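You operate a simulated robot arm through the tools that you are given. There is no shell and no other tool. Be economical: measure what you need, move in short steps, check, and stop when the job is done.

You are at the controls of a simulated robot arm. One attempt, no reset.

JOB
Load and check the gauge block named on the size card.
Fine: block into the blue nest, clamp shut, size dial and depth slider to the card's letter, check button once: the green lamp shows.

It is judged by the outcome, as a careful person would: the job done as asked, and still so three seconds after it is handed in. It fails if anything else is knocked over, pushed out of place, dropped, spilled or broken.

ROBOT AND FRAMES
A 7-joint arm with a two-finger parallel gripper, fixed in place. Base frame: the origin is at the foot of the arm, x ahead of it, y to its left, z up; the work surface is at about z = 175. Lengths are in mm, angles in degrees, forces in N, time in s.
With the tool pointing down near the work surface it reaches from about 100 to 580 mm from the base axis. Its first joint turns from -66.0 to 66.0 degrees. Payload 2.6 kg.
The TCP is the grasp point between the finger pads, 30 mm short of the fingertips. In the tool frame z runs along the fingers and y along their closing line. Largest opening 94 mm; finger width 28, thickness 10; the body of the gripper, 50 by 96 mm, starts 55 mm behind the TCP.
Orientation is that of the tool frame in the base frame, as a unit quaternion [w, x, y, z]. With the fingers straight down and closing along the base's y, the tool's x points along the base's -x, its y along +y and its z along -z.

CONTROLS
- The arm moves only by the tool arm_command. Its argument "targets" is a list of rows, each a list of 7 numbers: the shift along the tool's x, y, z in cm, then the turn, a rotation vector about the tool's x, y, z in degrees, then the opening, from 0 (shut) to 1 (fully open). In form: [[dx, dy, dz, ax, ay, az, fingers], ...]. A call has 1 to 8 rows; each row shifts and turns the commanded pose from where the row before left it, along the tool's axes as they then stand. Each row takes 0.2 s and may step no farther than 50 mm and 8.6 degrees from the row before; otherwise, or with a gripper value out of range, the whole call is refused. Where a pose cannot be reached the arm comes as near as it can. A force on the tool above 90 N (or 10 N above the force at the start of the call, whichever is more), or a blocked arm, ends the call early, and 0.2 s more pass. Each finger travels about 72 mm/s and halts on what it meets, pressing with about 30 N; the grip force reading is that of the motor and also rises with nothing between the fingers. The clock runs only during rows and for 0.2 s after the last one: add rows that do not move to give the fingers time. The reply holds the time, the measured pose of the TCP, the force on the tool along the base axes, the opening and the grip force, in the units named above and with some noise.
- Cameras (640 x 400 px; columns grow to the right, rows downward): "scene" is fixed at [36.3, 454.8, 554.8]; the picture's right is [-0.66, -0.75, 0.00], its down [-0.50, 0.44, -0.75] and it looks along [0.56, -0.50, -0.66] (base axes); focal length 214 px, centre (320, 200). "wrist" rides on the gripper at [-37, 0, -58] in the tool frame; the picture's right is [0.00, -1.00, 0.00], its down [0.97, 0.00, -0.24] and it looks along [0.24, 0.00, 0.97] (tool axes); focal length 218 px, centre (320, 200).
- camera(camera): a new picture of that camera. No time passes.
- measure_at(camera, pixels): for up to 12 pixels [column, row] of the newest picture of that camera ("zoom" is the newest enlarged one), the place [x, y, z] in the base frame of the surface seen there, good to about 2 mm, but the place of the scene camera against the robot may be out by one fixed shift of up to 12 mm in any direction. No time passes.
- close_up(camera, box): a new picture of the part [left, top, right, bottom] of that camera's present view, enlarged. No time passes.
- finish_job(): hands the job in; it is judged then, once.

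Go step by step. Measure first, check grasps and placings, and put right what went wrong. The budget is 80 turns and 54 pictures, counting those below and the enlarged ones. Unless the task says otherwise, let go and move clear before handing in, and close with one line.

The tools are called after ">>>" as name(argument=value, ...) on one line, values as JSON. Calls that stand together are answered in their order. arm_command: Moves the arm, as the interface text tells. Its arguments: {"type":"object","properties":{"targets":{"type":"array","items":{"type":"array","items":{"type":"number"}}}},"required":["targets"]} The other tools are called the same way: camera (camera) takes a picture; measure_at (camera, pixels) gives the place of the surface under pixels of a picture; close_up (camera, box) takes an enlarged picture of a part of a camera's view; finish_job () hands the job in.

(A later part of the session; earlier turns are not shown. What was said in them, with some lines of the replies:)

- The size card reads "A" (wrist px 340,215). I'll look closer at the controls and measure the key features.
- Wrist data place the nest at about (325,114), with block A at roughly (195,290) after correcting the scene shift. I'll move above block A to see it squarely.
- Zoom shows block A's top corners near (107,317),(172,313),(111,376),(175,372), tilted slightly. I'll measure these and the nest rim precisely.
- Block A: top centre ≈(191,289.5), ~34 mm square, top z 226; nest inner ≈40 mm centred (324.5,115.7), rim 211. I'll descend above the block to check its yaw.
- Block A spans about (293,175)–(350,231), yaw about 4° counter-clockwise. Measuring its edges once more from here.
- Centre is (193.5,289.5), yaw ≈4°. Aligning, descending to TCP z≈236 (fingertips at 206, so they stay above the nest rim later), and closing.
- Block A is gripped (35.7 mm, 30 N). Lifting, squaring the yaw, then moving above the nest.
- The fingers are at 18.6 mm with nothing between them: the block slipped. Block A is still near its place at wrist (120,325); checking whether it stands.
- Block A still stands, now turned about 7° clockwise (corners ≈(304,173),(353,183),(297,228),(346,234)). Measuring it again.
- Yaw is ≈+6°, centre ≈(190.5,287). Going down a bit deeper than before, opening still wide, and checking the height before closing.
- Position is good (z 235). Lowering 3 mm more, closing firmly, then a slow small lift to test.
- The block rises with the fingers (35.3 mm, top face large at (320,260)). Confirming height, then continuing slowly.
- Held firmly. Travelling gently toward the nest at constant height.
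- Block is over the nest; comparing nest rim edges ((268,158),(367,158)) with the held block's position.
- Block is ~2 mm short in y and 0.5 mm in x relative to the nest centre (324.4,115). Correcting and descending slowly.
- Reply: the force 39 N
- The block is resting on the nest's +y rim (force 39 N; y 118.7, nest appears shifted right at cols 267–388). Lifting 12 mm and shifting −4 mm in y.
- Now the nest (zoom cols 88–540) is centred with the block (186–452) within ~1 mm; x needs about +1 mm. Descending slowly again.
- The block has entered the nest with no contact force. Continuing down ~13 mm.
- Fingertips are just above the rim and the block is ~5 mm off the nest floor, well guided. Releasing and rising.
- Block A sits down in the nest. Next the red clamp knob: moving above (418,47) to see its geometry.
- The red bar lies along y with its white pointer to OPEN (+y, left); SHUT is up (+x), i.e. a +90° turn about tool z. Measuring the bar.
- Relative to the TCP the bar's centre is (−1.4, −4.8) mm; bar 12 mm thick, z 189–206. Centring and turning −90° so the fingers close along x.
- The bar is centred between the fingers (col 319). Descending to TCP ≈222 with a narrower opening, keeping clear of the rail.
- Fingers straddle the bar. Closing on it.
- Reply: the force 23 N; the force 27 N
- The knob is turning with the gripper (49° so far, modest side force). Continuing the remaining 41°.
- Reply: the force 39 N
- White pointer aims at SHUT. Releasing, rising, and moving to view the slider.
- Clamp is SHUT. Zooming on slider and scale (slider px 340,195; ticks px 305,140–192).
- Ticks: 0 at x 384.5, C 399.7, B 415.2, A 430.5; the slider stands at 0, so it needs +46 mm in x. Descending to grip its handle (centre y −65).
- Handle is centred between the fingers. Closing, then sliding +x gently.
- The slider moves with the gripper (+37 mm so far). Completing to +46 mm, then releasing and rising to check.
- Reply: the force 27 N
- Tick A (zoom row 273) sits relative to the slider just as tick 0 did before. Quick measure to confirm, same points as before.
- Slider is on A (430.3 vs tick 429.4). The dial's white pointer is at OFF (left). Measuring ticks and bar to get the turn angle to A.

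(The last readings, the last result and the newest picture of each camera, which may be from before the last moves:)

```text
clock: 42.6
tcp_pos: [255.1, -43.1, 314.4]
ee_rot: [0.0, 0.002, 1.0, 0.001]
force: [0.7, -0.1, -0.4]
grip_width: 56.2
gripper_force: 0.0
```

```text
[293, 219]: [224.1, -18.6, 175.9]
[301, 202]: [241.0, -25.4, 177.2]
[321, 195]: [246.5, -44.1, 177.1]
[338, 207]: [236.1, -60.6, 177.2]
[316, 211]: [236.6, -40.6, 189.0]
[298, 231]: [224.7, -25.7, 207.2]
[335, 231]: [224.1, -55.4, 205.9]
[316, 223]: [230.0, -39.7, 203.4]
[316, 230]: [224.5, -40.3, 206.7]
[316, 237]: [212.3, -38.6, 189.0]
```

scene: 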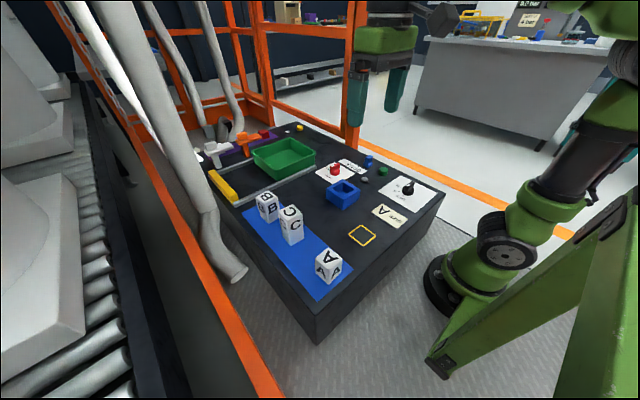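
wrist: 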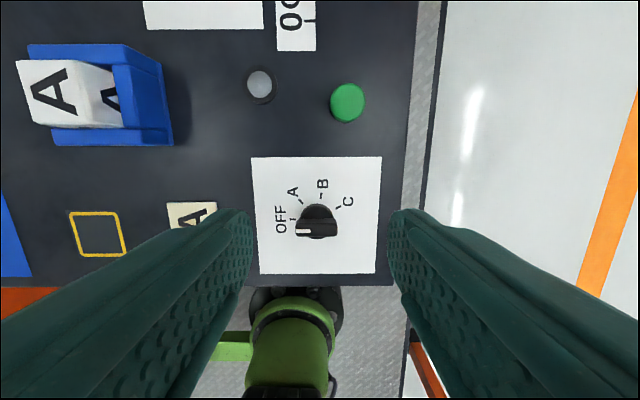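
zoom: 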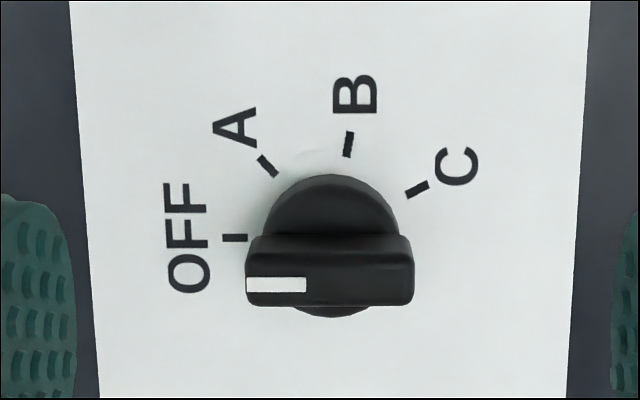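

Ticks are 50° apart: A is +50° (clockwise) from OFF. Dial centre ≈(224.5,−40). Moving over it and turning the gripper −90°.

>>> arm_command(targets=[[1.5, 0.31, 0, 0, 0, 0, 0.5], [1.53, 0, 0, 0, 0, -8.2, 0.5], [0, 0, 0, 0, 0, -8.2, 0.5], [0, 0, 0, 0, 0, -8.2, 0.5], [0, 0, 0, 0, 0, -8.2, 0.5], [0, 0, 0, 0, 0, -8.2, 0.5], [0, 0, 0, 0, 0, -8.2, 0.5], [0, 0, 0, 0, 0, -8.2, 0.5]])

>>> arm_command(targets=[[0, 0, 0, 0, 0, -8.2, 0.5], [0, 0, 0, 0, 0, -8.2, 0.5], [0, 0, 0, 0, 0, -8.2, 0.5], [0, 0, 0, 0, 0, -8, 0.5], [0, 0, 0, 0, 0, 0, 0.5], [0, 0, 0, 0, 0, 0, 0.5]])

>>> camera(camera="wrist")

```text
clock: 44.4
tcp_pos: [223.9, -37.6, 313.1]
ee_rot: [0.0, -0.481, 0.877, 0.0]
force: [-0.8, -0.9, 0.1]
grip_width: 47.1
gripper_force: 0.1
```

```text
clock: 45.8
tcp_pos: [224.4, -38.4, 313.1]
ee_rot: [0.0, -0.706, 0.708, 0.001]
force: [0.4, -0.1, -1.0]
grip_width: 46.8
gripper_force: 0.0
```

```text
17 pictures are left
```

wrist: 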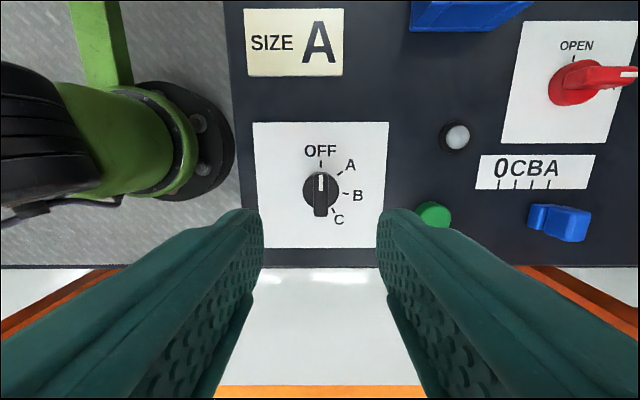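

The dial bar is centred (col 320, rows 172–216). Descending to TCP ≈223.

>>> arm_command(targets=[[-0.1, 0, 3.0, 0, 0, 0, 0.4], [0, 0, 3, 0, 0, 0, 0.35], [0, 0, 2.0, 0, 0, 0, 0.35], [0, 0, 1.0, 0, 0, 0, 0.35], [0, 0, 0, 0, 0, 0, 0.35], [0, 0, 0, 0, 0, 0, 0.35]])

>>> camera(camera="wrist")

```text
clock: 47.2
tcp_pos: [223.1, -37.4, 222.5]
ee_rot: [0.0, -0.705, 0.709, -0.001]
force: [-0.2, -1.2, 0.0]
grip_width: 33.0
gripper_force: 0.0
```

```text
16 pictures are left
```

wrist: 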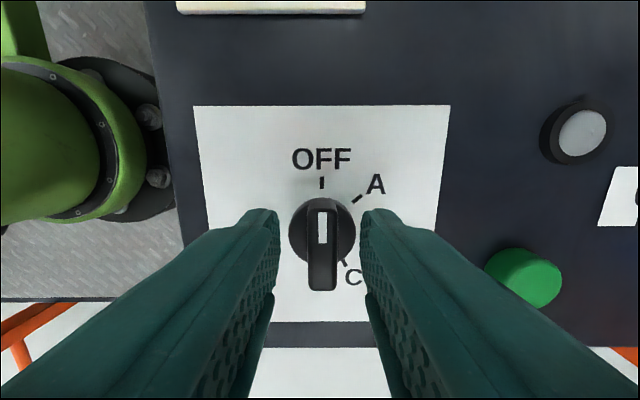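

Well placed on the bar. Closing, then turning +50° with the grip.

>>> arm_command(targets=[[0, 0, 0, 0, 0, 0, 0], [0, 0, 0, 0, 0, 0, 0], [0, 0, 0, 0, 0, 0, 0]])

>>> arm_command(targets=[[0, 0, 0, 0, 0, 8.3, 0], [0, 0, 0, 0, 0, 8.3, 0], [0, 0, 0, 0, 0, 8.3, 0], [0, 0, 0, 0, 0, 8.3, 0], [0, 0, 0, 0, 0, 8.3, 0], [0, 0, 0, 0, 0, 8.3, 0], [0, 0, 0, 0, 0, 0, 0]])

>>> camera(camera="wrist")

```text
clock: 48.0
tcp_pos: [224.7, -36.7, 223.4]
ee_rot: [0.001, -0.706, 0.708, -0.002]
force: [18.4, 0.8, -9.1]
grip_width: 12.1
gripper_force: 44.4
```

```text
clock: 49.6
tcp_pos: [226.9, -38.7, 222.9]
ee_rot: [0.003, -0.343, 0.939, -0.002]
force: [39.5, 1.9, -22.9]
grip_width: 11.9
gripper_force: 44.8
```

```text
15 pictures are left
```

wrist: 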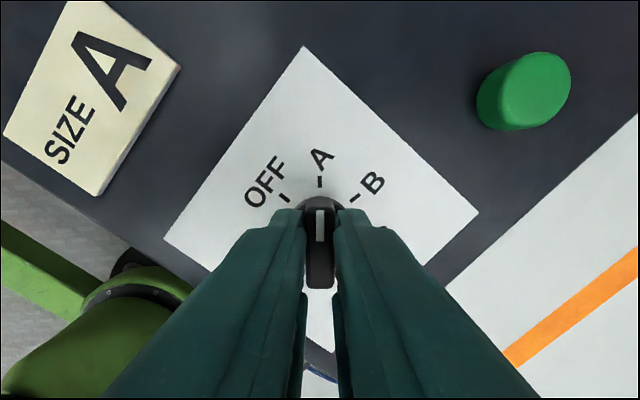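

Pointer is on A. Releasing, rising, and un-turning the gripper by +40°.

>>> arm_command(targets=[[0, 0, 0, 0, 0, 0, 0.35], [0, 0, 0, 0, 0, 0, 0.35], [0, 0, -3, 0, 0, 0, 0.35], [0, 0, -4, 0, 0, 8, 0.35], [0, 0, -2, 0, 0, 8, 0.35], [0, 0, 0, 0, 0, 8, 0.35], [0, 0, 0, 0, 0, 8, 0.35], [0, 0, 0, 0, 0, 8.2, 0.35]])

>>> arm_command(targets=[[-3.6, -0.8, 0, 0, 0, 0, 0], [-3.6, -0.8, 0, 0, 0, 0, 0], [-3.5, -0.8, 0, 0, 0, 0, 0], [0, 0, 0, 0, 0, 0, 0], [0, 0, 0, 0, 0, 0, 0]])

>>> camera(camera="wrist")

>>> close_up(camera="scene", box=[300, 130, 440, 220])

```text
clock: 51.4
tcp_pos: [224.6, -37.0, 312.8]
ee_rot: [0.0, 0.003, 1.0, 0.0]
force: [0.1, 0.2, -0.2]
grip_width: 33.0
gripper_force: 0.0
```

```text
clock: 52.6
tcp_pos: [332.2, -62.1, 313.3]
ee_rot: [0.001, 0.001, 1.0, 0.0]
force: [0.4, 0.0, 0.6]
grip_width: 0.2
gripper_force: 30.0
```

```text
14 pictures are left
```

wrist: 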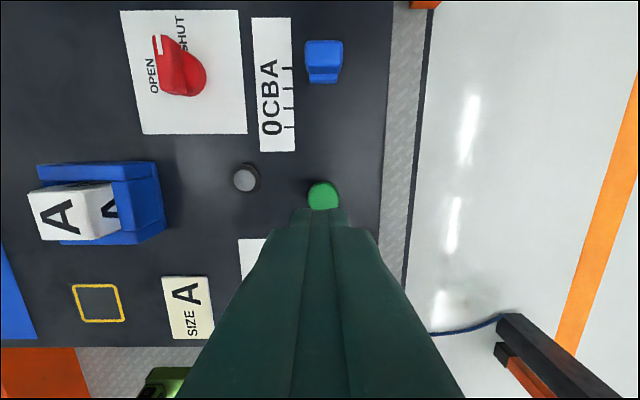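

```text
4.44 times, centred on (370, 175) of scene
```

zoom: 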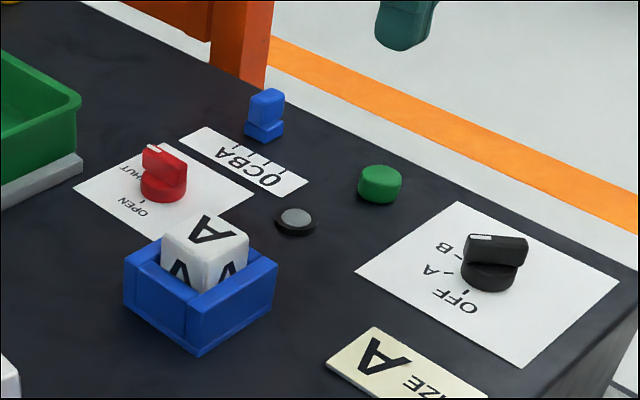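

Before the single press, I'll verify dial, clamp and block from the scene picture: bar ends on dial (475,240)/(522,245), and block top height.

>>> measure_at(camera="zoom", pixels=[[471, 238], [498, 242], [522, 243], [464, 289], [447, 272], [459, 257], [150, 150], [179, 155], [215, 230], [262, 265], [380, 172]])

>>> measure_at(camera="wrist", pixels=[[322, 195], [313, 195], [332, 195], [322, 186], [324, 204], [62, 215]])

```text
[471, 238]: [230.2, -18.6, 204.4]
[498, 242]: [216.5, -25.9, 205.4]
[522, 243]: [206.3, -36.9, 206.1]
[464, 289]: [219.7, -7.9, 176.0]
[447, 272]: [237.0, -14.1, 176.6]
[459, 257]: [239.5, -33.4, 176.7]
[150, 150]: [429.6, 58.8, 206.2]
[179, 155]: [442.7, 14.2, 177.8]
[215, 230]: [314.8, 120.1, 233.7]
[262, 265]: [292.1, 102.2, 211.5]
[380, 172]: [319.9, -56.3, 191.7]
```

```text
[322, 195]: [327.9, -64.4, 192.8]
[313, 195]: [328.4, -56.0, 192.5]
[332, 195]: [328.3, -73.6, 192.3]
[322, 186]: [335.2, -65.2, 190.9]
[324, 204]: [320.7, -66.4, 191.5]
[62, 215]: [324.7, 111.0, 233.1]
```

Dial angle computes to ≈52° (A), block seated (top 233), clamp shut, slider on A. Button centre ≈(326,−65), top z 192. Moving above it, fingers closed.

>>> arm_command(targets=[[0.6, -0.3, 2.5, 0, 0, 0, 0], [0, 0, 3, 0, 0, 0, 0], [0, 0, 2.0, 0, 0, 0, 0], [0, 0, 0.7, 0, 0, 0, 0], [0, 0, 0, 0, 0, 0, 0], [0, 0, 0, 0, 0, 0, 0]])

>>> close_up(camera="scene", box=[340, 140, 420, 200])

```text
clock: 54.0
tcp_pos: [326.6, -65.2, 233.0]
ee_rot: [-0.001, 0.002, 1.0, 0.0]
force: [0.3, -0.9, 0.8]
grip_width: 0.0
gripper_force: 29.9
```

```text
6.67 times, centred on (380, 170) of scene
```

zoom: 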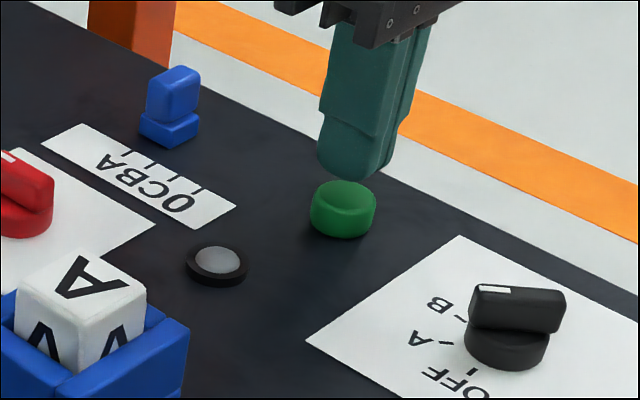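

The closed fingertips are above the button. Pressing slowly by ~13 mm.

>>> arm_command(targets=[[0, 0, 0.4, 0, 0, 0, 0], [0, 0, 0.4, 0, 0, 0, 0], [0, 0, 0.2, 0, 0, 0, 0], [0, 0, 0.2, 0, 0, 0, 0], [0, 0, 0.1, 0, 0, 0, 0]])

>>> close_up(camera="scene", box=[340, 140, 420, 200])

```text
clock: 55.2
tcp_pos: [327.1, -64.4, 218.2]
ee_rot: [0.0, 0.002, 1.0, 0.0]
force: [1.0, 0.6, 2.5]
grip_width: 0.0
gripper_force: 29.8
```

```text
6.67 times, centred on (380, 170) of scene
```

zoom: 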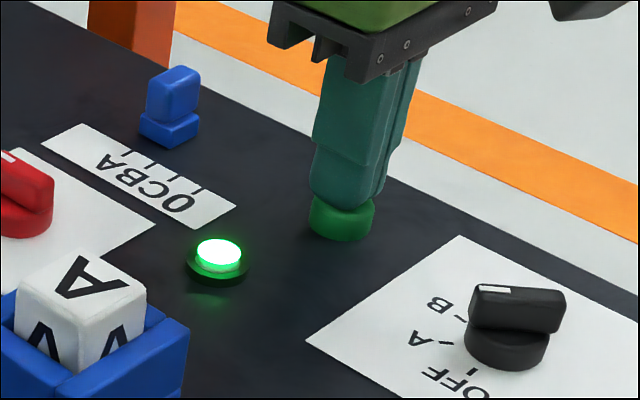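

The lamp (218,255 in zoom) shows green. Rising straight up to clear, then confirming.

>>> arm_command(targets=[[0, 0, -2, 0, 0, 0, 0], [0, 0, -4, 0, 0, 0, 0], [0, 0, -4, 0, 0, 0, 0], [0, 0, -3, 0, 0, 0, 0], [0, 0, 0, 0, 0, 0, 0], [0, 0, 0, 0, 0, 0, 0]])

>>> camera(camera="scene")

>>> close_up(camera="scene", box=[300, 130, 440, 220])

```text
clock: 56.6
tcp_pos: [324.5, -65.4, 351.6]
ee_rot: [0.0, 0.002, 1.0, 0.001]
force: [0.0, -0.6, 0.6]
grip_width: 0.0
gripper_force: 30.3
```

```text
10 pictures are left
```

scene: 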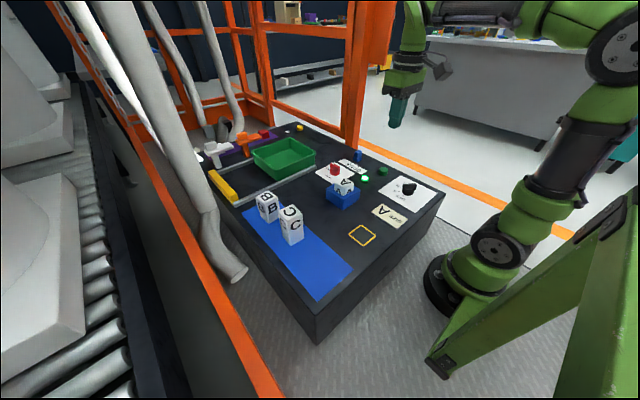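

```text
4.44 times, centred on (370, 175) of scene
```

zoom: 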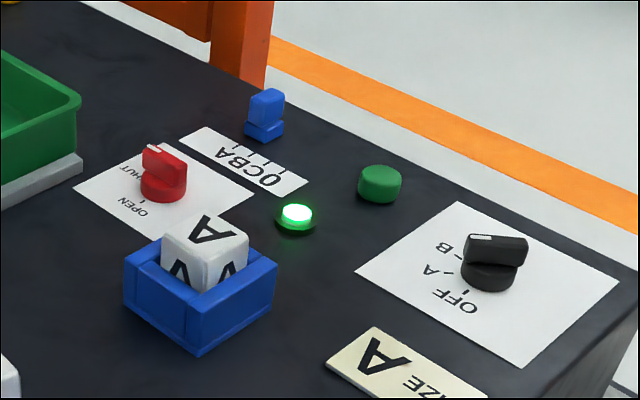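

The lamp stays green, block A is in the nest, the clamp is shut, dial and slider are on A, and the arm is clear. Handing in.

>>> finish_job()

```text
The job is handed in.
```

Block A is in the blue nest with the clamp shut, the dial and slider are both on A, and one press of the check button turned the lamp green; block A slipped from the first grip but stayed standing, and nothing else was disturbed.
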